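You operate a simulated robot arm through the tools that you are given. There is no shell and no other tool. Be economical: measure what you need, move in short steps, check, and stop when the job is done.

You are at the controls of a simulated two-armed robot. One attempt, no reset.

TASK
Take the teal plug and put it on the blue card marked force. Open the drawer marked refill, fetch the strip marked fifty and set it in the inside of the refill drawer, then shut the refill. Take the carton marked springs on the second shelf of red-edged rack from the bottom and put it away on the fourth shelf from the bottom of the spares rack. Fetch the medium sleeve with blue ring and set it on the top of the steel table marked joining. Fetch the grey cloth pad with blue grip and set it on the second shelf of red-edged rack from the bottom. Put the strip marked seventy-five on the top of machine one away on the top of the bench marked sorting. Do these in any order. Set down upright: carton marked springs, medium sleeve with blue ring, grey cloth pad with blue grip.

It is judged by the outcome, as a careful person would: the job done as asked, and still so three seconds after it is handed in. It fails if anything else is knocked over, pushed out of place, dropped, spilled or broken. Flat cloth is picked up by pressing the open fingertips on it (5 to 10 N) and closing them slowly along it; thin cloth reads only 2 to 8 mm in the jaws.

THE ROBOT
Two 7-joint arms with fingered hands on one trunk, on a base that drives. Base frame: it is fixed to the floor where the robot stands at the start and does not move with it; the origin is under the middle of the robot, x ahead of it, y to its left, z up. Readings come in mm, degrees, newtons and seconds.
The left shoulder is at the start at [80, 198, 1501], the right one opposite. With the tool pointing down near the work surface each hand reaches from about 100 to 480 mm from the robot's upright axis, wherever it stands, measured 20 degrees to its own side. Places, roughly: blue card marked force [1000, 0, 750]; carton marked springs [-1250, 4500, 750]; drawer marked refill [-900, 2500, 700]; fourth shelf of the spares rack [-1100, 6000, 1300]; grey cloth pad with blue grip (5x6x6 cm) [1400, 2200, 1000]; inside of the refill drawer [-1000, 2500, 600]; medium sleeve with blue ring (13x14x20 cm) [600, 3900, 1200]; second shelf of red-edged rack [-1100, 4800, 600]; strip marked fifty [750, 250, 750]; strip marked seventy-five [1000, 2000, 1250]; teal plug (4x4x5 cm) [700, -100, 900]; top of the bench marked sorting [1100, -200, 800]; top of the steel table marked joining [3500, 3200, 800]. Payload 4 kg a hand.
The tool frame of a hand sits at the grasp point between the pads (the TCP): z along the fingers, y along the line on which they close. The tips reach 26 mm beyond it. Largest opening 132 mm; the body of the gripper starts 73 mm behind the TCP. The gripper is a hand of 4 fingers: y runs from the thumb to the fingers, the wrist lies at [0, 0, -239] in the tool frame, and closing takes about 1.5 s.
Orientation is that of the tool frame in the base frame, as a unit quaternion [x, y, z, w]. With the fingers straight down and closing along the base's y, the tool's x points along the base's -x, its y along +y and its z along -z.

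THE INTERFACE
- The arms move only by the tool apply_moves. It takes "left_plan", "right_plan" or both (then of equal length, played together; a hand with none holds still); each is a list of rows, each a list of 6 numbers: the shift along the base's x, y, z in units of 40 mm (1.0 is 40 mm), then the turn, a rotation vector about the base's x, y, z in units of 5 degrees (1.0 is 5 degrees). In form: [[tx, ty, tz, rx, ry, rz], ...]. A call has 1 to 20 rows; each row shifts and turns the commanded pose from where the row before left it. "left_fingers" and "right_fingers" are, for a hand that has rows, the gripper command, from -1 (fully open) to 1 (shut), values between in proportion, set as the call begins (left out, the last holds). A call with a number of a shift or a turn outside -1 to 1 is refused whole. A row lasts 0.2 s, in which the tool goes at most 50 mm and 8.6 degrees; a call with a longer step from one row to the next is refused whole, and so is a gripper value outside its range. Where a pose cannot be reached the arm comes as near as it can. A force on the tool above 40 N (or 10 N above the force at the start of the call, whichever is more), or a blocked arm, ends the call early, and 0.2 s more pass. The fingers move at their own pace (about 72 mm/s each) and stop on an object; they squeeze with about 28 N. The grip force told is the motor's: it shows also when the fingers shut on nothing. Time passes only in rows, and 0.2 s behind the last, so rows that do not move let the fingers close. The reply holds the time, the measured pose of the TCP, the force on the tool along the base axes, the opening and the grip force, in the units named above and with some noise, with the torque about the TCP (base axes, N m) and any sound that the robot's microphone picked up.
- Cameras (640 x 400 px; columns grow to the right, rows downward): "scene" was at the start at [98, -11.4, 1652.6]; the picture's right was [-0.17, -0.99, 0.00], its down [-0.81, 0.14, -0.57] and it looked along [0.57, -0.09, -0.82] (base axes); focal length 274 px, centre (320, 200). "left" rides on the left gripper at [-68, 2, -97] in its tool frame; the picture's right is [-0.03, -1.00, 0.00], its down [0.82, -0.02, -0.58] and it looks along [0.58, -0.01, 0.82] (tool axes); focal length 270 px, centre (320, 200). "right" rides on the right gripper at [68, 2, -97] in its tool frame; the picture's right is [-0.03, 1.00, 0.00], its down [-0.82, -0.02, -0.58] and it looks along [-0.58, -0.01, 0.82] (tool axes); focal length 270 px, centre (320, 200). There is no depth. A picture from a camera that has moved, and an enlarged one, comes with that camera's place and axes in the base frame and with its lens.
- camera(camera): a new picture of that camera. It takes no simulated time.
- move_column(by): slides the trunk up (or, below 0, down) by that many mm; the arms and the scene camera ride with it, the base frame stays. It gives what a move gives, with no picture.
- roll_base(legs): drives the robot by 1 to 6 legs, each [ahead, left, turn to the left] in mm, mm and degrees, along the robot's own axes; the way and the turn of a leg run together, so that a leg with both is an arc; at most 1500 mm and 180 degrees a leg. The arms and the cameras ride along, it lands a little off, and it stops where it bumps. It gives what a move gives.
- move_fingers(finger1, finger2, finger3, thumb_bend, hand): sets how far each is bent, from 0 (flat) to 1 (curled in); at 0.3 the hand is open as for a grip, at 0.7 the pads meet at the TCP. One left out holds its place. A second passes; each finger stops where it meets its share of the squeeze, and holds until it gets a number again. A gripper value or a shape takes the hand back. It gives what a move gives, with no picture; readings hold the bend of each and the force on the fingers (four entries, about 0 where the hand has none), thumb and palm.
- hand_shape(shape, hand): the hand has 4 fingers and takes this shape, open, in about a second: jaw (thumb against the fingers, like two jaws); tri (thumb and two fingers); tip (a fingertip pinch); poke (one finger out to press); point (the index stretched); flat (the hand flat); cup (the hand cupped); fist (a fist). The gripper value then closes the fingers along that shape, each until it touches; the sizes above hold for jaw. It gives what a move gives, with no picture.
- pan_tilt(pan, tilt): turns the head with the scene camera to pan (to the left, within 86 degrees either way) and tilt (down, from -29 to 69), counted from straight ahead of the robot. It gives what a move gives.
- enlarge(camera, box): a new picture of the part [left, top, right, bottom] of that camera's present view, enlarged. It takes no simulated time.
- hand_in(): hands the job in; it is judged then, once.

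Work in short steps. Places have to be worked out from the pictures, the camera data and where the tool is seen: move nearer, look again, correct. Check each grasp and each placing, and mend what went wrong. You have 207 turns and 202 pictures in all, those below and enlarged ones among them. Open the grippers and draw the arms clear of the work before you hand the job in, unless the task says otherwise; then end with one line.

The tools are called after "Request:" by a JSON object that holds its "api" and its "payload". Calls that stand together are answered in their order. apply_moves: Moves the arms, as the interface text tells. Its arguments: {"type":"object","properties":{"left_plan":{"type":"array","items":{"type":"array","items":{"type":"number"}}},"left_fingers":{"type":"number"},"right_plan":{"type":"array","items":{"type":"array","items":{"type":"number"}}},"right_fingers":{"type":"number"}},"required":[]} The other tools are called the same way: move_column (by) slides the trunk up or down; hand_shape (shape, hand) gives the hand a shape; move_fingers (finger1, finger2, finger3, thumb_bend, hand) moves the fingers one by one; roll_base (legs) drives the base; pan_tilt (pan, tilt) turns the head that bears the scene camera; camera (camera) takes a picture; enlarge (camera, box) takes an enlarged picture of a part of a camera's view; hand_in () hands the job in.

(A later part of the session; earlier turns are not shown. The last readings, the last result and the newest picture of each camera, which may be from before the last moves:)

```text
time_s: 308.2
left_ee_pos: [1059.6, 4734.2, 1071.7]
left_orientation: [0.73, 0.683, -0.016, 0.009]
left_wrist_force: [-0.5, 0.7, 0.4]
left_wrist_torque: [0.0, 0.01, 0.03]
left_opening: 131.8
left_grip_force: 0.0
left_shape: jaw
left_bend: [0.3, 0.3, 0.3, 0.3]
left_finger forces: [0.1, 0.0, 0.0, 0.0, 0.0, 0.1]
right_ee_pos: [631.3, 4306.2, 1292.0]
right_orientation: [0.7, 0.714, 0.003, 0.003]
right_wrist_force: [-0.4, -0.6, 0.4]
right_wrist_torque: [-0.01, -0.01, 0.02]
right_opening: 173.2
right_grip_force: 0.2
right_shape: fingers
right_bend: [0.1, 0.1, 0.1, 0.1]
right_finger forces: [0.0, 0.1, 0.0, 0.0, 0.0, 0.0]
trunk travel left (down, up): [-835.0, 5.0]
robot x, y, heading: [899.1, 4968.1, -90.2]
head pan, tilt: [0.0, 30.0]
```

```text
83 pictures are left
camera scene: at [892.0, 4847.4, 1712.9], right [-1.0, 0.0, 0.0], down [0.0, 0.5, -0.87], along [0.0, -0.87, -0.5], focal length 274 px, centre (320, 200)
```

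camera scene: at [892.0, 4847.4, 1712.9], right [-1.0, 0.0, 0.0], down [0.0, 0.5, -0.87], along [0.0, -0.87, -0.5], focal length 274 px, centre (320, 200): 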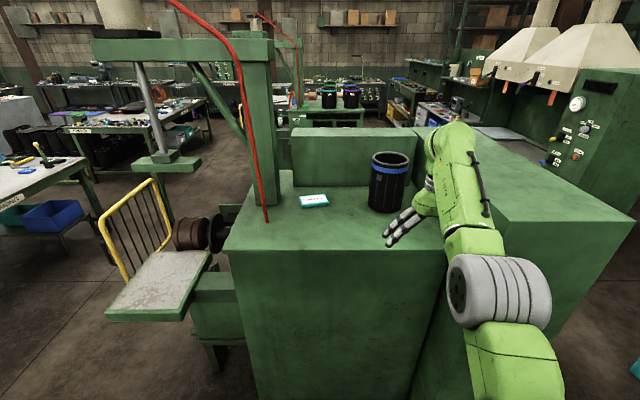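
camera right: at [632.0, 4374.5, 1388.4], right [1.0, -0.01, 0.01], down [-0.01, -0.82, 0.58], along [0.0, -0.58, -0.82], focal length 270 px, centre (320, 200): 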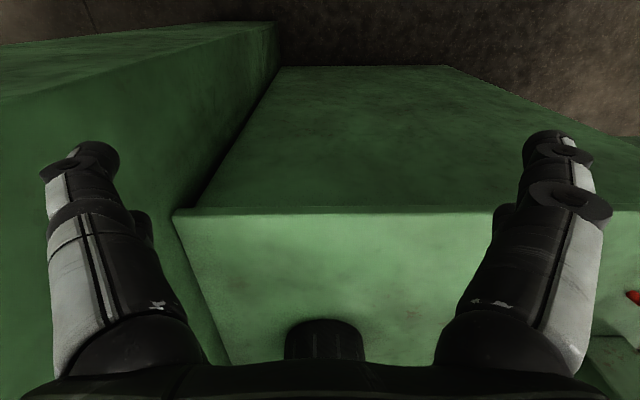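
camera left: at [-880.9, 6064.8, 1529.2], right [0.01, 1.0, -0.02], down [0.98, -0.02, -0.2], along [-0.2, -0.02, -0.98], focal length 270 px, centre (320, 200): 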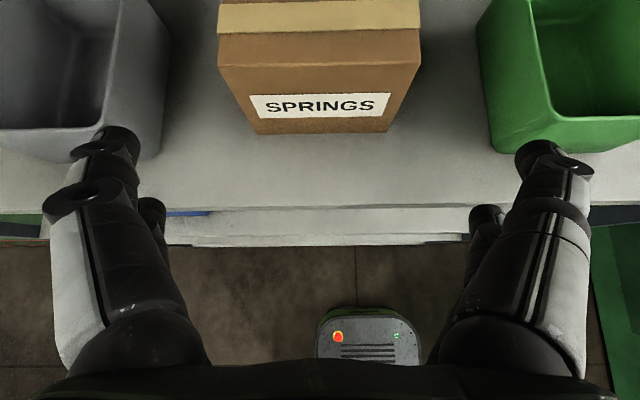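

The elbow would pass too near the tall box, so I shift the base 180 mm left and bring the hand back to x≈640 relative.

Request:
{"api": "roll_base", "payload": {"legs": [[0, 180, 0.2]]}}

Request:
{"api": "apply_moves", "payload": {"right_plan": [[-0.85, 0, 0, 0, 0, 0], [-0.85, 0, 0, 0, 0, 0], [-0.85, 0, 0, 0, 0, 0], [-0.85, 0, 0, 0, 0, 0], [-0.85, 0, 0, 0, 0, 0]]}}

Request:
{"api": "camera", "payload": {"camera": "scene"}}

```text
time_s: 309.7
left_ee_pos: [1234.0, 4734.5, 1071.3]
left_orientation: [0.728, 0.685, -0.013, 0.01]
left_wrist_force: [-0.5, 0.1, 0.3]
left_wrist_torque: [-0.04, -0.01, 0.0]
left_opening: 131.7
left_grip_force: 0.1
left_shape: jaw
left_bend: [0.3, 0.3, 0.3, 0.3]
left_finger forces: [0.1, 0.1, 0.0, 0.1, 0.0, 0.1]
right_ee_pos: [809.5, 4304.2, 1291.7]
right_orientation: [0.699, 0.715, 0.004, 0.005]
right_wrist_force: [1.1, -0.7, -0.7]
right_wrist_torque: [0.01, -0.02, 0.02]
right_opening: 173.2
right_grip_force: 0.1
right_shape: fingers
right_bend: [0.1, 0.1, 0.1, 0.1]
right_finger forces: [0.0, 0.1, 0.1, 0.1, 0.0, 0.0]
trunk travel left (down, up): [-835.0, 5.0]
robot x, y, heading: [1073.6, 4967.0, -89.6]
head pan, tilt: [0.0, 30.0]
```

```text
time_s: 310.9
left_ee_pos: [1237.1, 4735.7, 1070.9]
left_orientation: [0.729, 0.685, -0.015, 0.008]
left_wrist_force: [0.7, -0.1, 0.0]
left_wrist_torque: [-0.03, -0.04, 0.01]
left_opening: 131.9
left_grip_force: 0.1
left_shape: jaw
left_bend: [0.3, 0.3, 0.3, 0.3]
left_finger forces: [0.1, 0.1, 0.1, 0.0, 0.0, 0.0]
right_ee_pos: [641.8, 4305.6, 1290.9]
right_orientation: [0.699, 0.715, 0.005, 0.004]
right_wrist_force: [-0.6, 0.2, -0.3]
right_wrist_torque: [-0.01, 0.01, 0.01]
right_opening: 173.2
right_grip_force: 0.2
right_shape: fingers
right_bend: [0.1, 0.1, 0.1, 0.1]
right_finger forces: [0.0, 0.0, 0.1, 0.0, 0.0, 0.0]
trunk travel left (down, up): [-835.0, 5.0]
robot x, y, heading: [1072.7, 4964.2, -89.7]
head pan, tilt: [0.0, 30.0]
```

```text
82 pictures are left
camera scene: at [1069.2, 4847.9, 1712.9], right [-1.0, 0.0, 0.0], down [0.0, 0.5, -0.87], along [0.0, -0.87, -0.5], focal length 274 px, centre (320, 200)
```

scene: 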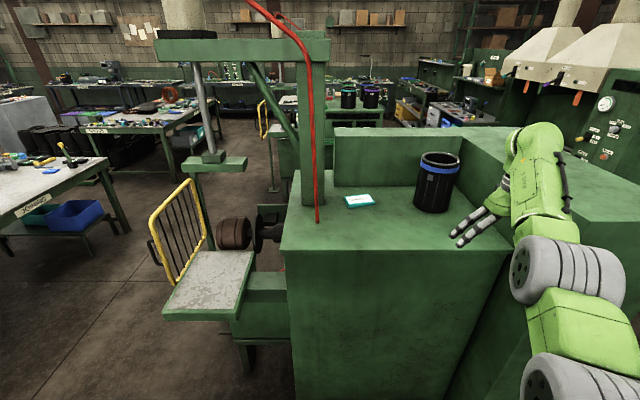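

The right elbow swings toward the box, so I'll use the left arm instead, whose elbow goes to the free side. I tuck the right arm, and strafe to x≈440.

Request:
{"api": "apply_moves", "payload": {"right_plan": [[0.4, 0.87, -0.5, 0, 0, 0], [0.4, 0.87, -0.5, 0, 0, 0], [0.4, 0.87, -0.5, 0, 0, 0], [0.4, 0.87, -0.5, 0, 0, 0], [0.4, 0.87, -0.5, 0, 0, 0], [0.4, 0.87, -0.5, 0, 0, 0], [0.4, 0.87, -0.5, 0, 0, 0], [0.4, 0.87, -0.5, 0, 0, 0], [0.4, 0.87, -0.5, 0, 0, 0], [0.4, 0.87, -0.5, 0, 0, 0], [0, 0.6, -0.5, 0, 0, 0]], "right_fingers": -1}}

Request:
{"api": "roll_base", "payload": {"legs": [[0, -620, -0.2]]}}

Request:
{"api": "move_fingers", "payload": {"hand": "left", "finger1": 0.1, "finger2": 0.1, "finger3": 0.1, "thumb_bend": 0.1}}

Request:
{"api": "apply_moves", "payload": {"left_plan": [[0, -0.95, 0, 0, 0, 0], [0, -0.95, 0, 0, 0, 0], [0, -0.95, 0, 0, 0, 0], [0, -0.95, 0, 0, 0, 0], [0, -0.95, 0, 0, 0, 0], [0, -0.95, 0, 0, 0, 0], [0, -0.6, 0.75, 0, 0, 0], [0, -0.6, 0.75, 0, 0, 0], [0, -0.6, 0.75, 0, 0, 0], [0, -0.6, 0.75, 0, 0, 0], [0, -0.6, 0.75, 0, 0, 0], [0, -0.6, 0.75, 0, 0, 0], [0, -0.6, 0.75, 0, 0, 0], [0, -0.4, 0.4, 0, 0, 0]]}}

Request:
{"api": "camera", "payload": {"camera": "scene"}}

Request:
{"api": "camera", "payload": {"camera": "left"}}

```text
time_s: 313.5
left_ee_pos: [1238.5, 4735.1, 1073.0]
left_orientation: [0.729, 0.685, -0.016, 0.009]
left_wrist_force: [-0.4, 0.4, 0.4]
left_wrist_torque: [-0.01, 0.0, 0.0]
left_opening: 131.9
left_grip_force: 0.2
left_shape: jaw
left_bend: [0.3, 0.3, 0.3, 0.3]
left_finger forces: [0.0, 0.0, 0.0, 0.1, 0.0, 0.0]
right_ee_pos: [780.8, 4607.2, 1084.9]
right_orientation: [0.696, 0.715, -0.057, 0.031]
right_wrist_force: [1.0, 0.5, -0.4]
right_wrist_torque: [-0.03, -0.01, -0.01]
right_opening: 132.1
right_grip_force: 0.0
right_shape: jaw
right_bend: [0.3, 0.3, 0.3, 0.3]
right_finger forces: [0.1, 0.1, 0.0, 0.0, 0.0, 0.0]
right hand out of reach, approached as far as the arm can: row 5, 6, 7
trunk travel left (down, up): [-835.0, 5.0]
robot x, y, heading: [1073.3, 4964.4, -90.1]
head pan, tilt: [0.0, 30.0]
stopped in row 11 (right hand): the arm was blocked; the commanded pose is now the measured one
```

```text
time_s: 317.0
left_ee_pos: [622.0, 4734.6, 1070.8]
left_orientation: [0.73, 0.683, -0.015, 0.008]
left_wrist_force: [0.6, -0.3, 0.3]
left_wrist_torque: [0.02, 0.01, 0.0]
left_opening: 131.8
left_grip_force: 0.1
left_shape: jaw
left_bend: [0.3, 0.3, 0.3, 0.3]
left_finger forces: [0.1, 0.0, 0.1, 0.1, 0.0, 0.1]
right_ee_pos: [163.3, 4610.3, 1081.2]
right_orientation: [0.699, 0.713, -0.056, 0.029]
right_wrist_force: [-0.4, -0.4, -0.1]
right_wrist_torque: [0.01, 0.0, 0.0]
right_opening: 132.1
right_grip_force: 0.1
right_shape: jaw
right_bend: [0.3, 0.3, 0.3, 0.3]
right_finger forces: [0.1, 0.0, 0.0, 0.0, 0.0, 0.0]
trunk travel left (down, up): [-835.0, 5.0]
robot x, y, heading: [459.1, 4967.8, -90.5]
head pan, tilt: [0.0, 30.0]
```

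```text
time_s: 318.0
left_ee_pos: [620.3, 4733.9, 1070.6]
left_orientation: [0.731, 0.683, -0.016, 0.008]
left_wrist_force: [-0.6, 0.2, 0.0]
left_wrist_torque: [-0.01, 0.0, 0.05]
left_opening: 173.2
left_grip_force: 0.0
left_shape: fingers
left_bend: [0.1, 0.1, 0.1, 0.1]
left_finger forces: [0.0, 0.0, 0.0, 0.2, 0.0, 0.0]
right_ee_pos: [160.6, 4609.9, 1081.2]
right_orientation: [0.699, 0.713, -0.056, 0.03]
right_wrist_force: [0.6, -0.4, -0.9]
right_wrist_torque: [0.0, 0.0, -0.02]
right_opening: 132.2
right_grip_force: 0.0
right_shape: jaw
right_bend: [0.3, 0.3, 0.3, 0.3]
right_finger forces: [0.1, 0.1, 0.0, 0.0, 0.1, 0.1]
trunk travel left (down, up): [-835.0, 5.0]
robot x, y, heading: [460.1, 4973.4, -90.2]
head pan, tilt: [0.0, 30.0]
```

```text
time_s: 321.0
left_ee_pos: [621.1, 4323.6, 1297.4]
left_orientation: [0.73, 0.683, -0.015, 0.007]
left_wrist_force: [0.5, -0.5, -0.9]
left_wrist_torque: [-0.02, 0.0, -0.01]
left_opening: 172.9
left_grip_force: 0.0
left_shape: fingers
left_bend: [0.1, 0.1, 0.1, 0.1]
left_finger forces: [0.0, 0.1, 0.0, 0.1, 0.0, 0.1]
right_ee_pos: [162.1, 4608.9, 1079.7]
right_orientation: [0.698, 0.713, -0.056, 0.03]
right_wrist_force: [0.5, 0.2, 0.1]
right_wrist_torque: [-0.03, -0.02, 0.01]
right_opening: 132.1
right_grip_force: 0.0
right_shape: jaw
right_bend: [0.3, 0.3, 0.3, 0.3]
right_finger forces: [0.1, 0.0, 0.1, 0.0, 0.0, 0.1]
trunk travel left (down, up): [-835.0, 5.0]
robot x, y, heading: [459.3, 4967.7, -90.5]
head pan, tilt: [0.0, 30.0]
```

```text
81 pictures are left
camera scene: at [453.9, 4847.7, 1712.8], right [-1.0, 0.01, 0.0], down [0.0, 0.5, -0.87], along [0.0, -0.87, -0.5], focal length 274 px, centre (320, 200)
```

scene: 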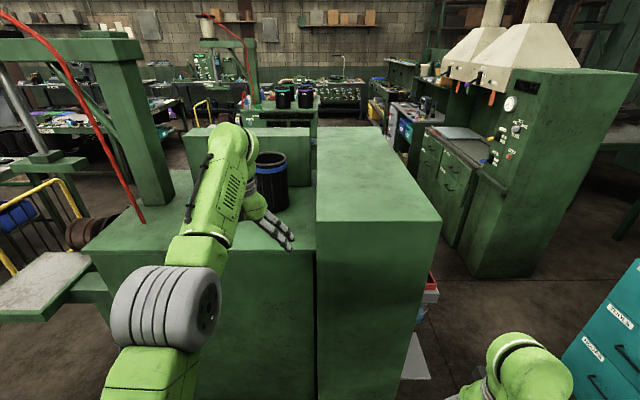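

```text
80 pictures are left
camera left: at [618.9, 4257.0, 1395.4], right [-1.0, 0.04, 0.01], down [0.04, 0.83, 0.55], along [0.02, 0.55, -0.83], focal length 270 px, centre (320, 200)
```

left: 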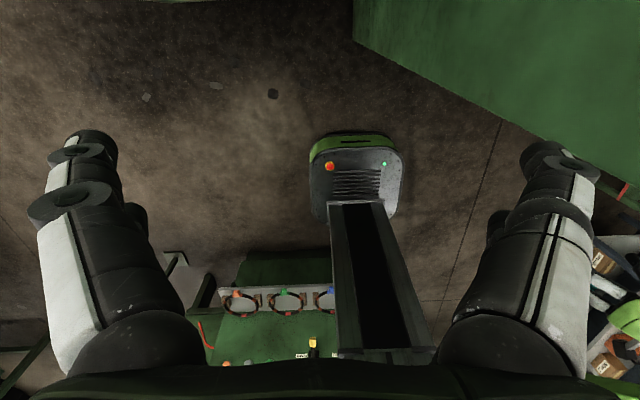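

The left elbow is clear. I tuck the right hand closer to the body so the base can move in.

Request:
{"api": "apply_moves", "payload": {"right_plan": [[0.4, 0.2, -0.2, 0, 0, 0], [0.4, 0.4, -0.2, 0, 0, 0], [0.4, 0.5, -0.2, 0, 0, 0], [0.4, 0.6, -0.2, 0, 0, 0], [0.3, 0.6, -0.1, 0, 0, 0], [0.2, 0.6, 0, 0, 0, 0], [0, 0.6, 0, 0, 0, 0]]}}

Request:
{"api": "apply_moves", "payload": {"left_plan": [[0.25, -0.8, 0, 0, 0, 0.4], [0.25, -0.8, 0, 0, 0, 0.4], [0, -0.3, 0, 0, 0, 0]]}}

```text
time_s: 322.6
left_ee_pos: [619.9, 4322.1, 1297.7]
left_orientation: [0.731, 0.682, -0.015, 0.008]
left_wrist_force: [-0.2, 0.1, 0.4]
left_wrist_torque: [-0.04, 0.01, 0.04]
left_opening: 173.0
left_grip_force: 0.0
left_shape: fingers
left_bend: [0.1, 0.1, 0.1, 0.1]
left_finger forces: [0.0, 0.1, 0.0, 0.1, 0.1, 0.0]
right_ee_pos: [245.8, 4751.1, 1043.8]
right_orientation: [0.698, 0.713, -0.055, 0.03]
right_wrist_force: [-0.4, 0.3, -0.1]
right_wrist_torque: [-0.05, -0.02, 0.03]
right_opening: 132.3
right_grip_force: 0.1
right_shape: jaw
right_bend: [0.3, 0.3, 0.3, 0.3]
right_finger forces: [0.1, 0.0, 0.0, 0.0, 0.0, 0.0]
trunk travel left (down, up): [-835.0, 5.0]
robot x, y, heading: [455.6, 4967.9, -90.5]
head pan, tilt: [0.0, 30.0]
```

```text
time_s: 323.4
left_ee_pos: [638.0, 4246.9, 1298.2]
left_orientation: [0.707, 0.707, -0.016, 0.009]
left_wrist_force: [-0.2, 0.3, -0.4]
left_wrist_torque: [-0.03, 0.01, -0.04]
left_opening: 173.1
left_grip_force: 0.1
left_shape: fingers
left_bend: [0.1, 0.1, 0.1, 0.1]
left_finger forces: [0.1, 0.0, 0.0, 0.0, 0.0, 0.0]
right_ee_pos: [245.4, 4749.4, 1044.1]
right_orientation: [0.698, 0.713, -0.054, 0.03]
right_wrist_force: [-0.5, -0.2, 0.6]
right_wrist_torque: [-0.02, 0.0, 0.0]
right_opening: 131.9
right_grip_force: 0.0
right_shape: jaw
right_bend: [0.3, 0.3, 0.3, 0.3]
right_finger forces: [0.0, 0.0, 0.0, 0.0, 0.0, 0.0]
trunk travel left (down, up): [-835.0, 5.0]
robot x, y, heading: [455.7, 4969.5, -90.2]
head pan, tilt: [0.0, 30.0]
```

Now I drive 200 mm toward the sleeve and check alignment from the scene camera.

Request:
{"api": "roll_base", "payload": {"legs": [[200, 0, 0]]}}

Request:
{"api": "camera", "payload": {"camera": "scene"}}

Request:
{"api": "camera", "payload": {"camera": "left"}}

```text
time_s: 325.0
left_ee_pos: [639.8, 4052.1, 1301.1]
left_orientation: [0.706, 0.708, -0.017, 0.01]
left_wrist_force: [-0.5, 0.4, 0.1]
left_wrist_torque: [-0.05, 0.01, 0.0]
left_opening: 173.3
left_grip_force: 0.1
left_shape: fingers
left_bend: [0.1, 0.1, 0.1, 0.1]
left_finger forces: [0.1, 0.0, 0.0, 0.0, 0.0, 0.0]
right_ee_pos: [245.0, 4554.7, 1045.6]
right_orientation: [0.698, 0.713, -0.057, 0.032]
right_wrist_force: [0.6, 0.1, -0.5]
right_wrist_torque: [-0.05, 0.0, 0.0]
right_opening: 131.9
right_grip_force: 0.0
right_shape: jaw
right_bend: [0.3, 0.3, 0.3, 0.3]
right_finger forces: [0.0, 0.0, 0.0, 0.0, 0.0, 0.1]
trunk travel left (down, up): [-835.0, 5.0]
robot x, y, heading: [454.9, 4771.5, -90.2]
head pan, tilt: [0.0, 30.0]
```

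```text
79 pictures are left
camera scene: at [453.5, 4655.5, 1713.5], right [-1.0, 0.0, 0.0], down [0.0, 0.5, -0.87], along [0.0, -0.87, -0.5], focal length 274 px, centre (320, 200)
```

scene: 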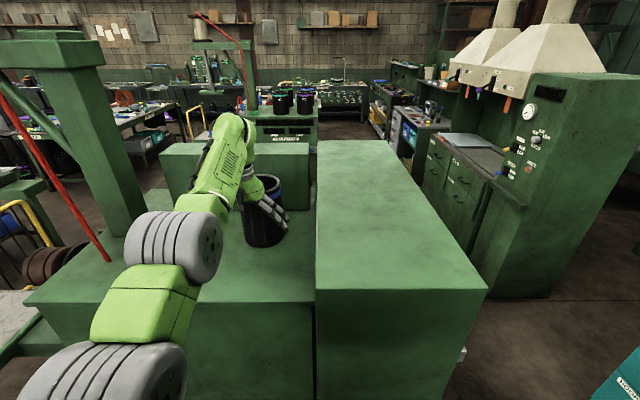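

```text
78 pictures are left
camera left: at [643.1, 3987.5, 1400.2], right [-1.0, -0.03, 0.01], down [-0.02, 0.84, 0.55], along [-0.02, 0.55, -0.84], focal length 270 px, centre (320, 200)
```

left: 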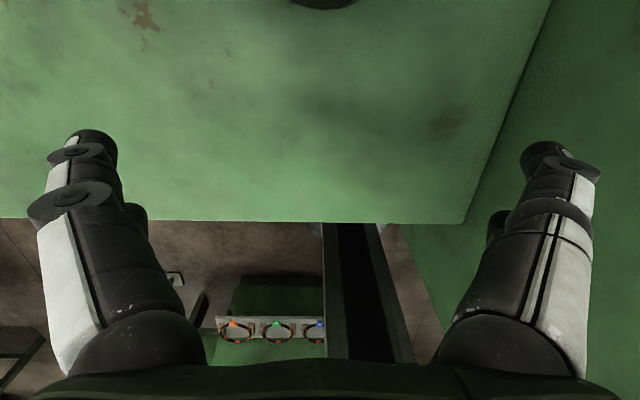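

Aligned (sleeve x≈640, centre y≈3914). I drive 135 mm further so the fingers straddle it.

Request:
{"api": "roll_base", "payload": {"legs": [[135, 0, 0]]}}

Request:
{"api": "camera", "payload": {"camera": "left"}}

Request:
{"api": "enlarge", "payload": {"camera": "scene", "box": [180, 100, 340, 260]}}

```text
time_s: 326.2
left_ee_pos: [637.7, 3953.3, 1311.8]
left_orientation: [0.707, 0.707, -0.027, 0.015]
left_wrist_force: [-1.6, 12.4, 26.3]
left_wrist_torque: [-1.04, 0.07, -0.09]
left_opening: 177.9
left_grip_force: 11.1
left_shape: fingers
left_bend: [0.1, 0.1, 0.1, 0.1]
left_finger forces: [8.8, 0.2, 0.0, 0.0, 13.3, 0.1]
right_ee_pos: [246.0, 4457.6, 1045.0]
right_orientation: [0.698, 0.713, -0.056, 0.032]
right_wrist_force: [0.6, -0.2, 0.2]
right_wrist_torque: [0.01, 0.02, 0.0]
right_opening: 132.0
right_grip_force: 0.1
right_shape: jaw
right_bend: [0.3, 0.3, 0.3, 0.3]
right_finger forces: [0.0, 0.0, 0.1, 0.0, 0.0, 0.1]
trunk travel left (down, up): [-835.0, 5.0]
robot x, y, heading: [457.1, 4673.1, -90.0]
head pan, tilt: [0.0, 30.0]
stopped in leg 1: the force on the tool passed its limit at 48 N (the readings are from after the stop); the commanded pose is now the measured one
```

```text
77 pictures are left
camera left: at [642.2, 3890.5, 1412.7], right [-1.0, -0.02, 0.02], down [-0.01, 0.85, 0.53], along [-0.03, 0.53, -0.85], focal length 270 px, centre (320, 200)
```

left: 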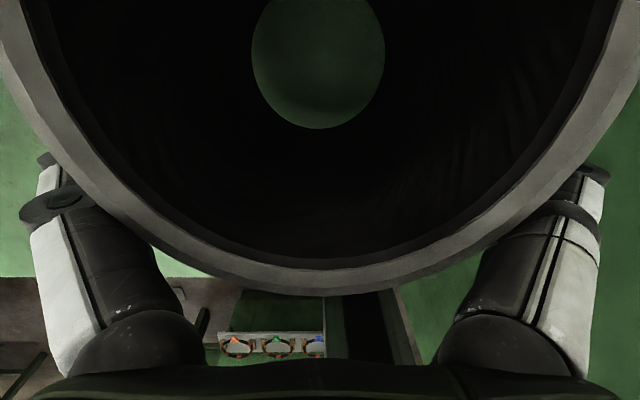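

```text
2.50 times, centred on (260, 180) of scene
camera zoom: at [455.8, 4559.3, 1713.4], right [-1.0, 0.0, 0.0], down [0.0, 0.5, -0.87], along [0.0, -0.87, -0.5], focal length 685 px, centre (470, 250)
```

zoom: 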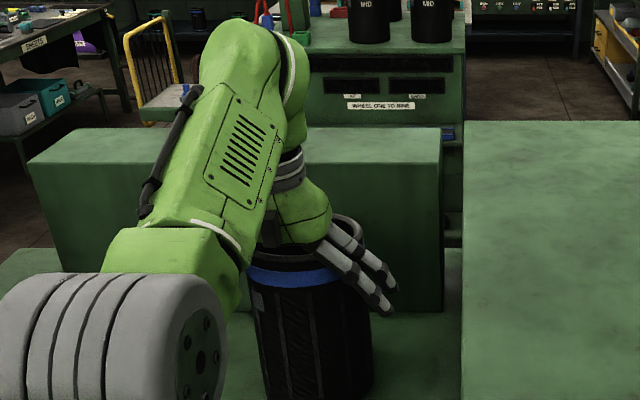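

The finger roots touched the rim. I back the hand 30 mm, raise it ~25 mm, and try again.

Request:
{"api": "apply_moves", "payload": {"left_plan": [[0, 0.5, 0, 0, 0, 0], [0, 0.5, 0.1, 0, 0, 0], [0, 0, 0.5, 0, 0, 0], [0, 0, 0, 0, 0, 0]]}}

```text
time_s: 327.2
left_ee_pos: [635.1, 3988.9, 1328.0]
left_orientation: [0.708, 0.706, -0.02, 0.011]
left_wrist_force: [-0.4, 0.2, 0.0]
left_wrist_torque: [0.0, -0.01, 0.02]
left_opening: 173.9
left_grip_force: 0.1
left_shape: fingers
left_bend: [0.1, 0.1, 0.1, 0.1]
left_finger forces: [0.1, 0.0, 0.1, 0.1, 0.0, 0.0]
right_ee_pos: [244.3, 4454.2, 1044.7]
right_orientation: [0.698, 0.713, -0.055, 0.031]
right_wrist_force: [-0.1, 0.1, 0.5]
right_wrist_torque: [-0.01, 0.01, 0.0]
right_opening: 131.9
right_grip_force: 0.1
right_shape: jaw
right_bend: [0.3, 0.3, 0.3, 0.3]
right_finger forces: [0.0, 0.0, 0.1, 0.0, 0.0, 0.1]
trunk travel left (down, up): [-835.0, 5.0]
robot x, y, heading: [458.9, 4674.2, -90.3]
head pan, tilt: [0.0, 30.0]
```

Free again at z≈1328. I raise 8 mm more and go forward in steps.

Request:
{"api": "apply_moves", "payload": {"left_plan": [[0.08, 0, 0.25, 0, 0, 0], [0.05, -0.3, 0, 0, 0, 0], [0, -0.3, 0, 0, 0, 0], [0, -0.3, 0, 0, 0, 0], [0, -0.3, 0, 0, 0, 0], [0, -0.3, 0, 0, 0, 0], [0, -0.3, 0, 0, 0, 0], [0, -0.2, 0, 0, 0, 0]]}}

Request:
{"api": "camera", "payload": {"camera": "left"}}

```text
time_s: 329.0
left_ee_pos: [641.7, 3953.2, 1337.9]
left_orientation: [0.708, 0.706, -0.02, 0.01]
left_wrist_force: [1.0, -0.9, 0.2]
left_wrist_torque: [0.0, 0.01, 0.0]
left_opening: 173.7
left_grip_force: 0.0
left_shape: fingers
left_bend: [0.1, 0.1, 0.1, 0.1]
left_finger forces: [0.0, 0.0, 0.0, 0.1, 0.0, 0.1]
left hand out of reach, approached as far as the arm can: row 5, 6, 7, 8
right_ee_pos: [245.2, 4451.9, 1044.0]
right_orientation: [0.698, 0.713, -0.055, 0.03]
right_wrist_force: [0.9, 0.7, 0.5]
right_wrist_torque: [-0.02, 0.01, -0.01]
right_opening: 132.2
right_grip_force: 0.1
right_shape: jaw
right_bend: [0.3, 0.3, 0.3, 0.3]
right_finger forces: [0.0, 0.0, 0.0, 0.1, 0.0, 0.1]
trunk travel left (down, up): [-835.0, 5.0]
robot x, y, heading: [457.9, 4673.1, -90.2]
head pan, tilt: [0.0, 30.0]
```

```text
75 pictures are left
camera left: at [645.4, 3888.0, 1437.1], right [-1.0, -0.02, 0.02], down [-0.01, 0.84, 0.54], along [-0.03, 0.54, -0.84], focal length 270 px, centre (320, 200)
```

left: 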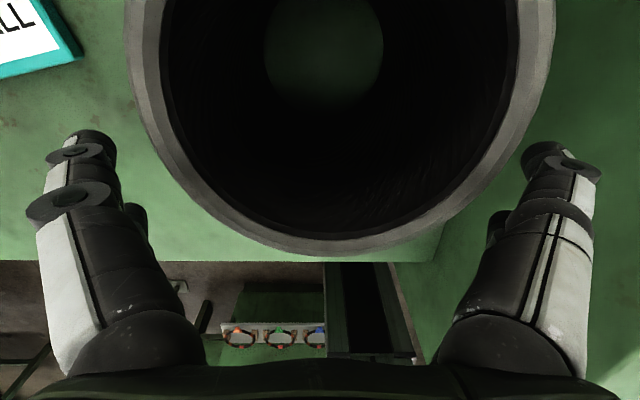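

The rim is at ~1342, centre about [637, 3886]. I drive 52 mm further, then check.

Request:
{"api": "roll_base", "payload": {"legs": [[54, 0, 0]]}}

Request:
{"api": "camera", "payload": {"camera": "left"}}

```text
time_s: 329.9
left_ee_pos: [641.8, 3911.5, 1345.1]
left_orientation: [0.707, 0.707, -0.025, 0.015]
left_wrist_force: [-1.2, 1.9, -0.1]
left_wrist_torque: [-0.09, -0.05, -0.03]
left_opening: 173.6
left_grip_force: 0.0
left_shape: fingers
left_bend: [0.1, 0.1, 0.1, 0.1]
left_finger forces: [0.1, 0.1, 0.0, 0.2, 0.1, 0.0]
right_ee_pos: [244.3, 4410.0, 1047.3]
right_orientation: [0.699, 0.712, -0.058, 0.034]
right_wrist_force: [0.4, 0.2, 0.6]
right_wrist_torque: [-0.12, 0.01, 0.01]
right_opening: 131.9
right_grip_force: 0.0
right_shape: jaw
right_bend: [0.3, 0.3, 0.3, 0.3]
right_finger forces: [0.1, 0.0, 0.0, 0.1, 0.1, 0.0]
trunk travel left (down, up): [-835.0, 5.0]
robot x, y, heading: [457.5, 4620.9, -90.2]
head pan, tilt: [0.0, 30.0]
```

```text
74 pictures are left
camera left: at [645.4, 3849.0, 1446.2], right [-1.0, -0.02, 0.02], down [-0.01, 0.85, 0.53], along [-0.03, 0.53, -0.85], focal length 270 px, centre (320, 200)
```

left: 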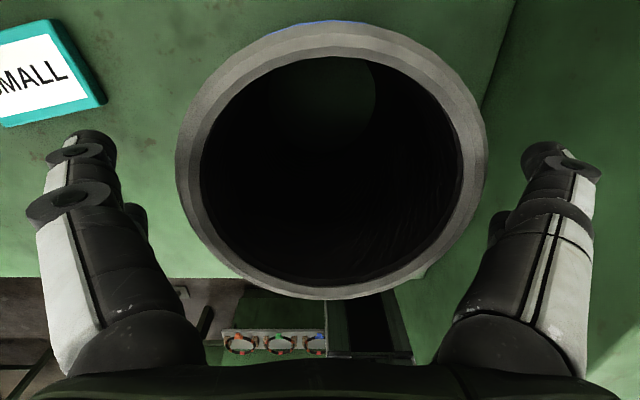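

Rim centre [637, 3894], z≈1343. I centre the hand and lower to z≈1320.

Request:
{"api": "apply_moves", "payload": {"left_plan": [[-0.1, 0, -0.2, 0, 0, 0], [0, -0.15, -0.2, 0, 0, 0], [0, -0.15, -0.15, 0, 0, 0], [0, 0, 0, 0, 0, 0]]}}

Request:
{"api": "camera", "payload": {"camera": "left"}}

```text
time_s: 330.9
left_ee_pos: [635.4, 3891.5, 1317.9]
left_orientation: [0.707, 0.707, -0.022, 0.012]
left_wrist_force: [1.2, 1.7, 21.8]
left_wrist_torque: [0.38, 0.02, -0.03]
left_opening: 173.7
left_grip_force: 8.0
left_shape: fingers
left_bend: [0.1, 0.09, 0.09, 0.1]
left_finger forces: [0.0, 9.1, 7.8, 0.0, 0.1, 0.0]
left hand out of reach, approached as far as the arm can: row 3
right_ee_pos: [244.2, 4398.5, 1044.2]
right_orientation: [0.698, 0.713, -0.054, 0.03]
right_wrist_force: [-0.3, -0.1, -0.4]
right_wrist_torque: [0.02, -0.02, 0.01]
right_opening: 132.0
right_grip_force: 0.0
right_shape: jaw
right_bend: [0.3, 0.3, 0.3, 0.3]
right_finger forces: [0.0, 0.1, 0.1, 0.0, 0.0, 0.0]
trunk travel left (down, up): [-835.0, 5.0]
robot x, y, heading: [455.8, 4616.6, -90.2]
head pan, tilt: [0.0, 30.0]
```

```text
73 pictures are left
camera left: at [639.5, 3826.4, 1416.7], right [-1.0, -0.03, 0.02], down [-0.01, 0.84, 0.54], along [-0.03, 0.54, -0.84], focal length 270 px, centre (320, 200)
```

left: 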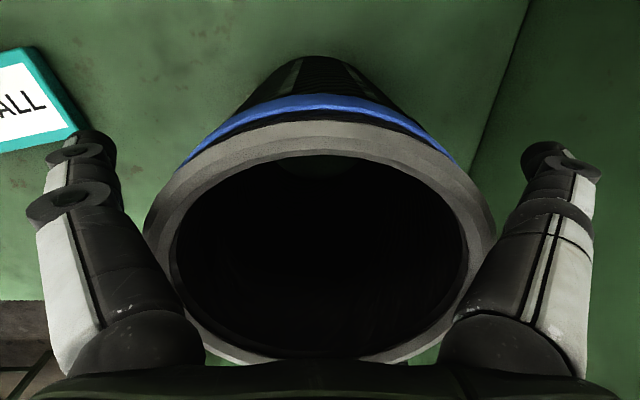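

Centred; slightly low, as the finger roots rest on the rim. I raise 6 mm and close.

Request:
{"api": "apply_moves", "payload": {"left_plan": [[0, 0, 0.15, 0, 0, 0], [0, 0, 0, 0, 0, 0]]}}

Request:
{"api": "apply_moves", "payload": {"left_plan": [[0, 0, 0, 0, 0, 0], [0, 0, 0, 0, 0, 0], [0, 0, 0, 0, 0, 0], [0, 0, 0, 0, 0, 0], [0, 0, 0, 0, 0, 0], [0, 0, 0, 0, 0, 0], [0, 0, 0, 0, 0, 0], [0, 0, 0, 0, 0, 0]], "left_fingers": 1}}

Request:
{"api": "camera", "payload": {"camera": "left"}}

```text
time_s: 331.5
left_ee_pos: [635.9, 3891.9, 1319.3]
left_orientation: [0.707, 0.707, -0.021, 0.01]
left_wrist_force: [1.0, -3.3, 4.5]
left_wrist_torque: [0.23, 0.05, -0.04]
left_opening: 173.4
left_grip_force: 4.7
left_shape: fingers
left_bend: [0.1, 0.09, 0.09, 0.1]
left_finger forces: [0.1, 5.1, 4.9, 0.0, 0.0, 0.0]
right_ee_pos: [245.4, 4398.3, 1043.7]
right_orientation: [0.698, 0.713, -0.055, 0.03]
right_wrist_force: [0.5, 0.1, 0.2]
right_wrist_torque: [0.02, 0.02, -0.01]
right_opening: 131.8
right_grip_force: 0.1
right_shape: jaw
right_bend: [0.3, 0.3, 0.3, 0.3]
right_finger forces: [0.0, 0.1, 0.0, 0.0, 0.0, 0.1]
trunk travel left (down, up): [-835.0, 5.0]
robot x, y, heading: [457.8, 4618.9, -90.3]
head pan, tilt: [0.0, 30.0]
```

```text
time_s: 333.3
left_ee_pos: [635.9, 3891.2, 1319.4]
left_orientation: [0.707, 0.707, -0.022, 0.011]
left_wrist_force: [-0.4, 0.5, 0.3]
left_wrist_torque: [-0.15, 0.0, -0.01]
left_opening: 101.6
left_grip_force: 27.5
left_shape: jaw
left_bend: [0.66, 0.68, 0.69, 0.37]
left_finger forces: [30.8, 77.5, 72.0, 0.1, 31.1, 0.0]
right_ee_pos: [245.4, 4399.2, 1044.2]
right_orientation: [0.698, 0.713, -0.055, 0.03]
right_wrist_force: [-0.2, -0.5, 0.4]
right_wrist_torque: [0.01, -0.01, 0.01]
right_opening: 132.0
right_grip_force: 0.1
right_shape: jaw
right_bend: [0.3, 0.3, 0.3, 0.3]
right_finger forces: [0.0, 0.1, 0.1, 0.0, 0.1, 0.1]
trunk travel left (down, up): [-835.0, 5.0]
robot x, y, heading: [454.3, 4619.0, -90.1]
head pan, tilt: [0.0, 30.0]
```

```text
72 pictures are left
camera left: at [639.7, 3827.7, 1419.2], right [-1.0, -0.03, 0.02], down [-0.01, 0.84, 0.54], along [-0.03, 0.54, -0.84], focal length 270 px, centre (320, 200)
```

left: 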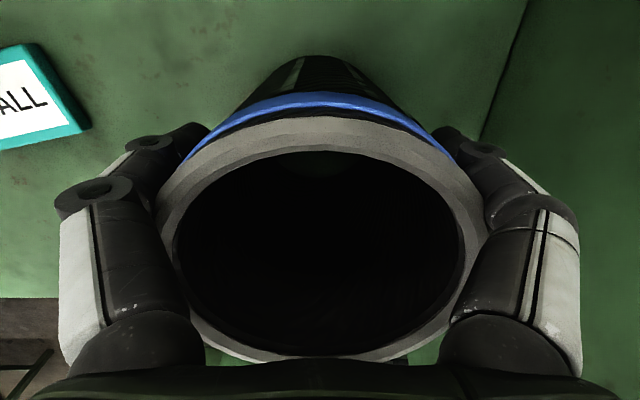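

Firm grip. I lift while drawing back slightly (the arm is near full stretch).

Request:
{"api": "apply_moves", "payload": {"left_plan": [[0, 0.05, 0.2, 0, 0, 0], [0, 0.2, 0.3, 0, 0, 0], [0, 0.3, 0.3, 0, 0, 0], [0, 0.3, 0.2, 0, 0, 0], [0, 0, 0, 0, 0, 0]]}}

Request:
{"api": "camera", "payload": {"camera": "left"}}

Request:
{"api": "camera", "payload": {"camera": "scene"}}

```text
time_s: 334.5
left_ee_pos: [634.9, 3915.9, 1350.8]
left_orientation: [0.707, 0.707, -0.019, 0.01]
left_wrist_force: [-0.1, 0.4, -7.2]
left_wrist_torque: [-0.14, 0.02, -0.05]
left_opening: 101.4
left_grip_force: 28.3
left_shape: jaw
left_bend: [0.66, 0.68, 0.69, 0.37]
left_finger forces: [30.7, 77.0, 71.7, 0.1, 31.5, 0.0]
left hand out of reach, approached as far as the arm can: row 4
right_ee_pos: [244.3, 4397.5, 1045.3]
right_orientation: [0.699, 0.713, -0.055, 0.03]
right_wrist_force: [0.3, -0.8, 0.7]
right_wrist_torque: [-0.01, 0.02, 0.03]
right_opening: 131.9
right_grip_force: 0.1
right_shape: jaw
right_bend: [0.3, 0.3, 0.3, 0.3]
right_finger forces: [0.1, 0.0, 0.0, 0.1, 0.0, 0.0]
trunk travel left (down, up): [-835.0, 5.0]
robot x, y, heading: [455.0, 4618.7, -90.2]
head pan, tilt: [0.0, 30.0]
```

```text
71 pictures are left
camera left: at [639.6, 3851.1, 1451.2], right [-1.0, -0.02, 0.02], down [-0.01, 0.84, 0.54], along [-0.03, 0.54, -0.84], focal length 270 px, centre (320, 200)
```

left: 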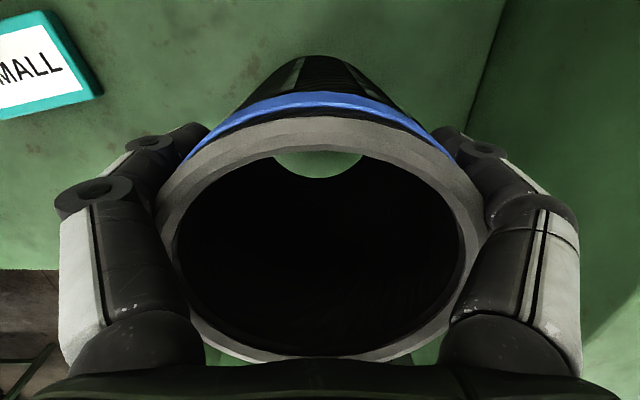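

```text
70 pictures are left
camera scene: at [453.2, 4494.5, 1712.6], right [-1.0, 0.0, 0.0], down [0.0, 0.5, -0.86], along [0.0, -0.86, -0.5], focal length 274 px, centre (320, 200)
```

scene: 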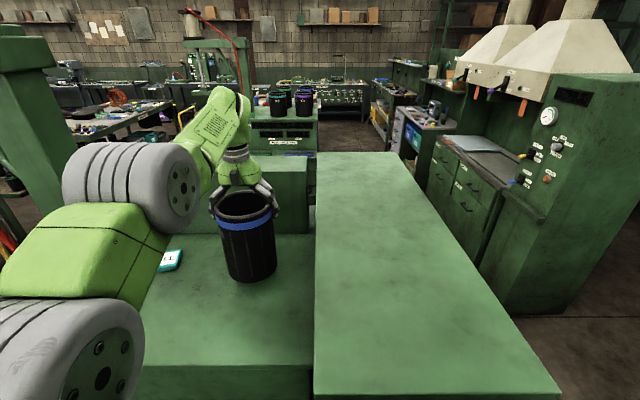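

The sleeve is up (≈0.7 kg). I back out 420 mm and look toward +x for the joining table.

Request:
{"api": "roll_base", "payload": {"legs": [[-420, 0, 0]]}}

Request:
{"api": "pan_tilt", "payload": {"pan": 65, "tilt": 15}}

Request:
{"api": "camera", "payload": {"camera": "scene"}}

```text
time_s: 337.1
left_ee_pos: [637.6, 4331.7, 1351.2]
left_orientation: [0.707, 0.707, -0.018, 0.01]
left_wrist_force: [0.0, 0.0, -7.6]
left_wrist_torque: [-0.17, 0.01, 0.02]
left_opening: 101.4
left_grip_force: 28.2
left_shape: jaw
left_bend: [0.66, 0.68, 0.69, 0.37]
left_finger forces: [30.9, 77.1, 71.6, 0.0, 31.6, 0.0]
right_ee_pos: [246.4, 4813.6, 1044.0]
right_orientation: [0.697, 0.714, -0.054, 0.029]
right_wrist_force: [0.1, -0.6, 1.1]
right_wrist_torque: [0.01, -0.03, -0.01]
right_opening: 132.2
right_grip_force: 0.0
right_shape: jaw
right_bend: [0.3, 0.3, 0.3, 0.3]
right_finger forces: [0.0, 0.1, 0.1, 0.1, 0.1, 0.1]
trunk travel left (down, up): [-835.0, 5.0]
robot x, y, heading: [458.3, 5033.5, -90.4]
head pan, tilt: [0.0, 30.0]
```

```text
time_s: 338.4
left_ee_pos: [637.1, 4334.1, 1351.3]
left_orientation: [0.707, 0.707, -0.019, 0.009]
left_wrist_force: [0.2, -0.3, -7.0]
left_wrist_torque: [-0.16, 0.0, -0.03]
left_opening: 101.2
left_grip_force: 27.6
left_shape: jaw
left_bend: [0.66, 0.68, 0.69, 0.37]
left_finger forces: [30.7, 77.1, 71.6, 0.1, 31.6, 0.1]
right_ee_pos: [246.5, 4816.7, 1043.0]
right_orientation: [0.698, 0.714, -0.055, 0.029]
right_wrist_force: [-0.3, 0.3, -0.7]
right_wrist_torque: [-0.01, 0.0, -0.01]
right_opening: 131.9
right_grip_force: 0.1
right_shape: jaw
right_bend: [0.3, 0.3, 0.3, 0.3]
right_finger forces: [0.0, 0.1, 0.1, 0.0, 0.0, 0.0]
trunk travel left (down, up): [-835.0, 5.0]
robot x, y, heading: [455.5, 5037.0, -90.1]
head pan, tilt: [65.0, 15.0]
```

```text
69 pictures are left
camera scene: at [539.6, 4963.9, 1736.9], right [-0.43, -0.9, 0.0], down [-0.23, 0.11, -0.97], along [0.87, -0.41, -0.26], focal length 274 px, centre (320, 200)
```

scene: 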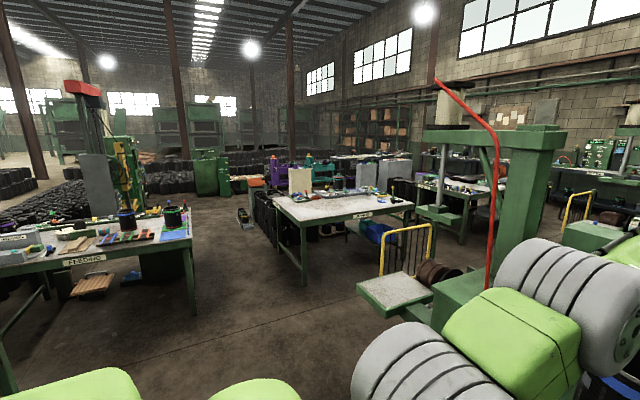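

Request:
{"api": "enlarge", "payload": {"camera": "scene", "box": [250, 160, 510, 290]}}

Request:
{"api": "enlarge", "payload": {"camera": "scene", "box": [0, 180, 240, 300]}}

```text
2.46 times, centred on (380, 225) of scene
camera zoom: at [539.6, 4963.9, 1736.9], right [-0.43, -0.9, 0.0], down [-0.23, 0.11, -0.97], along [0.87, -0.41, -0.26], focal length 675 px, centre (172, 138)
```

zoom: 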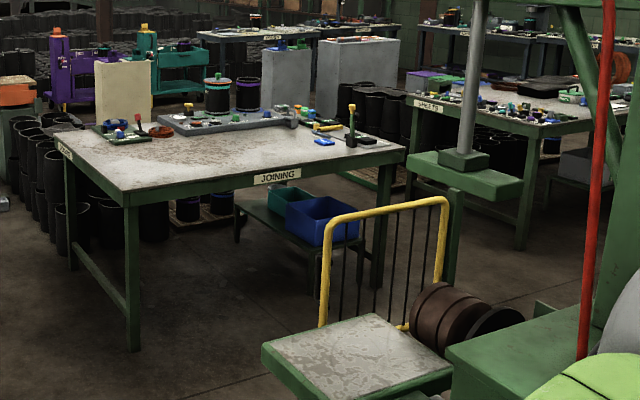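

```text
2.67 times, centred on (120, 240) of scene
camera zoom: at [539.6, 4963.9, 1736.9], right [-0.43, -0.9, 0.0], down [-0.23, 0.11, -0.97], along [0.87, -0.41, -0.26], focal length 731 px, centre (853, 93)
```

zoom: 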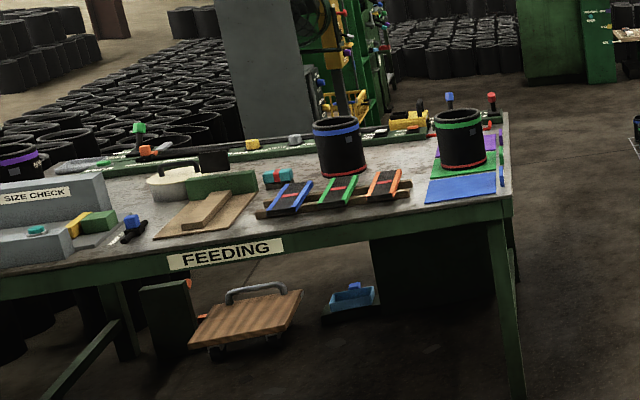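

The JOINING table's near edge is at x≈2900, y≈2580–4040, with a bare area at its near-left. I retract the sleeve closer, turn to face +x and drive over in stages.

Request:
{"api": "apply_moves", "payload": {"left_plan": [[0, 0.8, -0.6, 0, 0, 0], [0, 0.8, -0.6, 0, 0, 0], [0, 0.8, -0.6, 0, 0, 0], [0, 0.8, -0.6, 0, 0, 0], [0, 0.8, -0.6, 0, 0, 0], [0, 0.8, -0.6, 0, 0, 0], [0, 0.8, -0.6, 0, 0, 0]]}}

Request:
{"api": "roll_base", "payload": {"legs": [[0, 0, 90], [1500, 0, 0], [400, 0, 0]]}}

Request:
{"api": "pan_tilt", "payload": {"pan": -30, "tilt": 20}}

Request:
{"api": "camera", "payload": {"camera": "scene"}}

```text
time_s: 340.0
left_ee_pos: [638.0, 4334.9, 1353.0]
left_orientation: [0.707, 0.707, -0.019, 0.01]
left_wrist_force: [-0.4, 0.4, -7.3]
left_wrist_torque: [-0.13, 0.03, 0.0]
left_opening: 101.3
left_grip_force: 28.2
left_shape: jaw
left_bend: [0.66, 0.68, 0.69, 0.37]
left_finger forces: [30.6, 77.1, 71.6, 0.0, 31.6, 0.1]
left hand out of reach, approached as far as the arm can: row 1, 2, 3, 4, 5, 6, 7
right_ee_pos: [246.3, 4816.5, 1043.6]
right_orientation: [0.699, 0.713, -0.054, 0.03]
right_wrist_force: [0.7, -0.5, 0.6]
right_wrist_torque: [-0.01, -0.01, 0.03]
right_opening: 131.9
right_grip_force: 0.1
right_shape: jaw
right_bend: [0.3, 0.3, 0.3, 0.3]
right_finger forces: [0.0, 0.0, 0.1, 0.1, 0.0, 0.1]
trunk travel left (down, up): [-835.0, 5.0]
robot x, y, heading: [460.8, 5036.9, -90.2]
head pan, tilt: [65.0, 15.0]
```

```text
time_s: 353.4
left_ee_pos: [3055.8, 5179.8, 1354.3]
left_orientation: [0.008, 1.0, -0.007, 0.022]
left_wrist_force: [0.3, 1.2, -7.1]
left_wrist_torque: [0.0, -0.15, -0.01]
left_opening: 101.3
left_grip_force: 28.2
left_shape: jaw
left_bend: [0.66, 0.68, 0.69, 0.37]
left_finger forces: [30.4, 76.5, 71.1, 0.0, 31.8, 0.1]
right_ee_pos: [2570.3, 4795.1, 1045.5]
right_orientation: [-0.005, 0.998, -0.018, 0.061]
right_wrist_force: [0.1, 0.4, -0.1]
right_wrist_torque: [-0.01, -0.04, -0.01]
right_opening: 131.6
right_grip_force: 0.0
right_shape: jaw
right_bend: [0.3, 0.3, 0.3, 0.3]
right_finger forces: [0.1, 0.0, 0.0, 0.0, 0.0, 0.1]
trunk travel left (down, up): [-835.0, 5.0]
robot x, y, heading: [2356.5, 5008.9, -1.0]
head pan, tilt: [65.0, 15.0]
```

```text
time_s: 355.1
left_ee_pos: [3061.6, 5178.5, 1351.6]
left_orientation: [0.007, 1.0, -0.008, 0.021]
left_wrist_force: [0.1, 0.7, -7.0]
left_wrist_torque: [0.01, -0.14, 0.01]
left_opening: 101.3
left_grip_force: 27.7
left_shape: jaw
left_bend: [0.66, 0.68, 0.69, 0.37]
left_finger forces: [30.6, 76.3, 71.2, 0.0, 32.0, 0.0]
right_ee_pos: [2573.2, 4793.8, 1044.5]
right_orientation: [-0.004, 0.998, -0.018, 0.059]
right_wrist_force: [-0.2, -0.5, -0.3]
right_wrist_torque: [0.0, -0.02, 0.02]
right_opening: 132.0
right_grip_force: 0.1
right_shape: jaw
right_bend: [0.3, 0.3, 0.3, 0.3]
right_finger forces: [0.0, 0.1, 0.1, 0.1, 0.1, 0.0]
trunk travel left (down, up): [-835.0, 5.0]
robot x, y, heading: [2355.3, 5010.2, -1.1]
head pan, tilt: [-30.0, 20.0]
```

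```text
66 pictures are left
camera scene: at [2466.3, 4961.5, 1728.8], right [-0.52, -0.86, 0.0], down [-0.29, 0.18, -0.94], along [0.8, -0.48, -0.34], focal length 274 px, centre (320, 200)
```

scene: 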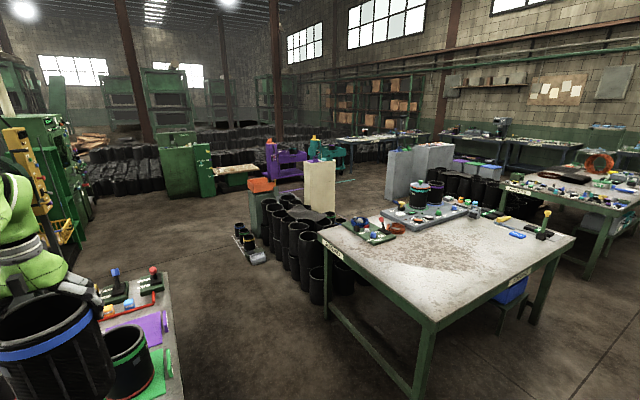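

The bare area of the JOINING table is x≈3050–3500, y≈3000–3950, z≈810. I strafe right 1580 mm and then approach.

Request:
{"api": "roll_base", "payload": {"legs": [[0, -1500, 1], [0, -80, 0]]}}

Request:
{"api": "pan_tilt", "payload": {"pan": 10, "tilt": 40}}

Request:
{"api": "camera", "payload": {"camera": "scene"}}

```text
time_s: 363.1
left_ee_pos: [3038.0, 3635.2, 1350.1]
left_orientation: [0.0, 1.0, -0.013, 0.021]
left_wrist_force: [0.4, 2.3, -7.1]
left_wrist_torque: [-0.04, -0.14, -0.01]
left_opening: 101.2
left_grip_force: 27.6
left_shape: jaw
left_bend: [0.66, 0.68, 0.69, 0.37]
left_finger forces: [30.9, 76.7, 70.6, 0.0, 31.9, 0.0]
right_ee_pos: [2555.9, 3240.7, 1045.9]
right_orientation: [-0.01, 0.998, -0.024, 0.06]
right_wrist_force: [-0.9, 1.2, -0.3]
right_wrist_torque: [-0.13, 0.03, -0.01]
right_opening: 131.8
right_grip_force: 0.1
right_shape: jaw
right_bend: [0.3, 0.3, 0.3, 0.3]
right_finger forces: [0.0, 0.1, 0.0, 0.0, 0.1, 0.0]
trunk travel left (down, up): [-835.0, 5.0]
robot x, y, heading: [2337.5, 3440.3, -0.1]
head pan, tilt: [-30.0, 20.0]
```

```text
time_s: 364.2
left_ee_pos: [3037.6, 3614.1, 1351.7]
left_orientation: [0.001, 1.0, -0.005, 0.021]
left_wrist_force: [0.1, -1.1, -7.1]
left_wrist_torque: [0.0, -0.14, 0.02]
left_opening: 101.3
left_grip_force: 28.1
left_shape: jaw
left_bend: [0.66, 0.68, 0.69, 0.37]
left_finger forces: [30.6, 76.1, 71.1, 0.1, 32.0, 0.0]
right_ee_pos: [2555.0, 3225.4, 1044.0]
right_orientation: [-0.009, 0.998, -0.017, 0.059]
right_wrist_force: [0.0, -0.4, -0.3]
right_wrist_torque: [0.0, 0.03, 0.02]
right_opening: 132.2
right_grip_force: 0.1
right_shape: jaw
right_bend: [0.3, 0.3, 0.3, 0.3]
right_finger forces: [0.1, 0.0, 0.1, 0.0, 0.0, 0.0]
trunk travel left (down, up): [-835.0, 5.0]
robot x, y, heading: [2335.1, 3438.5, -0.3]
head pan, tilt: [10.0, 40.0]
```

```text
65 pictures are left
camera scene: at [2449.3, 3449.5, 1697.5], right [0.17, -0.99, 0.0], down [-0.63, -0.1, -0.77], along [0.76, 0.13, -0.64], focal length 274 px, centre (320, 200)
```

scene: 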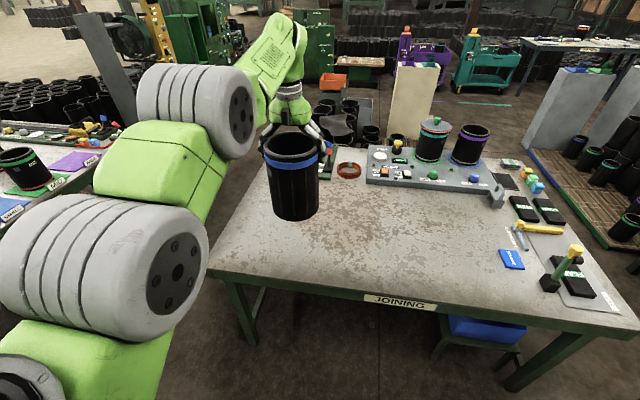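

I drive 190 mm ahead so the sleeve is over the bare table top, and lower the trunk 300 mm.

Request:
{"api": "roll_base", "payload": {"legs": [[190, 0, 0]]}}

Request:
{"api": "move_column", "payload": {"by": -300}}

Request:
{"api": "camera", "payload": {"camera": "scene"}}

Request:
{"api": "camera", "payload": {"camera": "left"}}

```text
time_s: 365.8
left_ee_pos: [3223.5, 3616.7, 1355.0]
left_orientation: [0.001, 1.0, -0.007, 0.023]
left_wrist_force: [-0.8, -0.7, -6.7]
left_wrist_torque: [0.0, -0.17, 0.01]
left_opening: 101.3
left_grip_force: 28.2
left_shape: jaw
left_bend: [0.66, 0.68, 0.69, 0.37]
left_finger forces: [30.5, 76.2, 71.2, 0.1, 32.0, 0.1]
right_ee_pos: [2742.4, 3227.0, 1045.1]
right_orientation: [-0.01, 0.998, -0.017, 0.061]
right_wrist_force: [-0.4, 0.3, 0.6]
right_wrist_torque: [-0.04, 0.01, 0.01]
right_opening: 132.0
right_grip_force: 0.1
right_shape: jaw
right_bend: [0.3, 0.3, 0.3, 0.3]
right_finger forces: [0.0, 0.1, 0.0, 0.0, 0.0, 0.1]
trunk travel left (down, up): [-835.0, 5.0]
robot x, y, heading: [2526.7, 3441.7, -0.5]
head pan, tilt: [10.0, 40.0]
```

```text
time_s: 368.8
left_ee_pos: [3228.0, 3616.7, 1051.4]
left_orientation: [0.001, 1.0, -0.006, 0.021]
left_wrist_force: [0.0, -0.1, -7.5]
left_wrist_torque: [0.02, -0.15, -0.01]
left_opening: 101.2
left_grip_force: 27.9
left_shape: jaw
left_bend: [0.66, 0.68, 0.69, 0.37]
left_finger forces: [30.6, 76.1, 70.9, 0.0, 32.0, 0.1]
right_ee_pos: [2744.3, 3226.7, 744.3]
right_orientation: [-0.009, 0.998, -0.018, 0.06]
right_wrist_force: [-0.1, 0.2, 0.6]
right_wrist_torque: [-0.01, 0.01, 0.02]
right_opening: 132.1
right_grip_force: 0.0
right_shape: jaw
right_bend: [0.3, 0.3, 0.3, 0.3]
right_finger forces: [0.1, 0.0, 0.0, 0.1, 0.0, 0.0]
trunk travel left (down, up): [-535.0, 305.0]
robot x, y, heading: [2530.0, 3440.1, -0.5]
head pan, tilt: [10.0, 40.0]
```

```text
64 pictures are left
camera scene: at [2639.0, 3453.5, 1397.5], right [0.17, -0.99, 0.0], down [-0.63, -0.11, -0.77], along [0.75, 0.13, -0.64], focal length 274 px, centre (320, 200)
```

scene: 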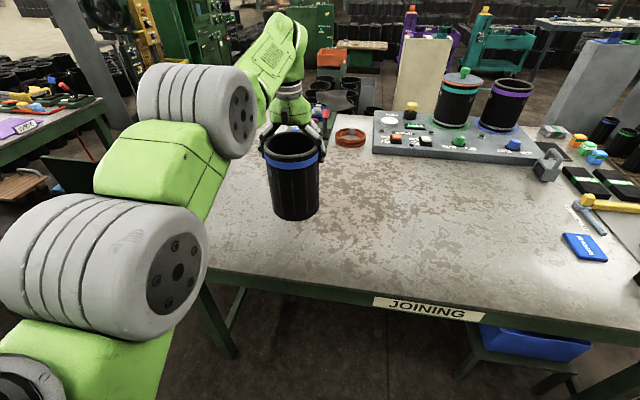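

```text
63 pictures are left
camera left: at [3292.9, 3619.9, 1151.9], right [0.02, -1.0, 0.01], down [-0.84, -0.01, 0.54], along [-0.54, -0.02, -0.84], focal length 270 px, centre (320, 200)
```

left: 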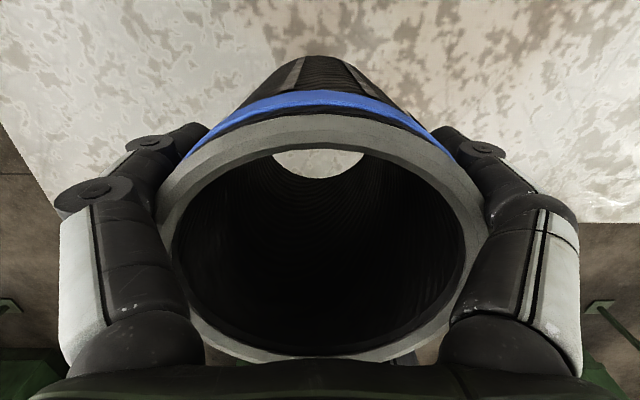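

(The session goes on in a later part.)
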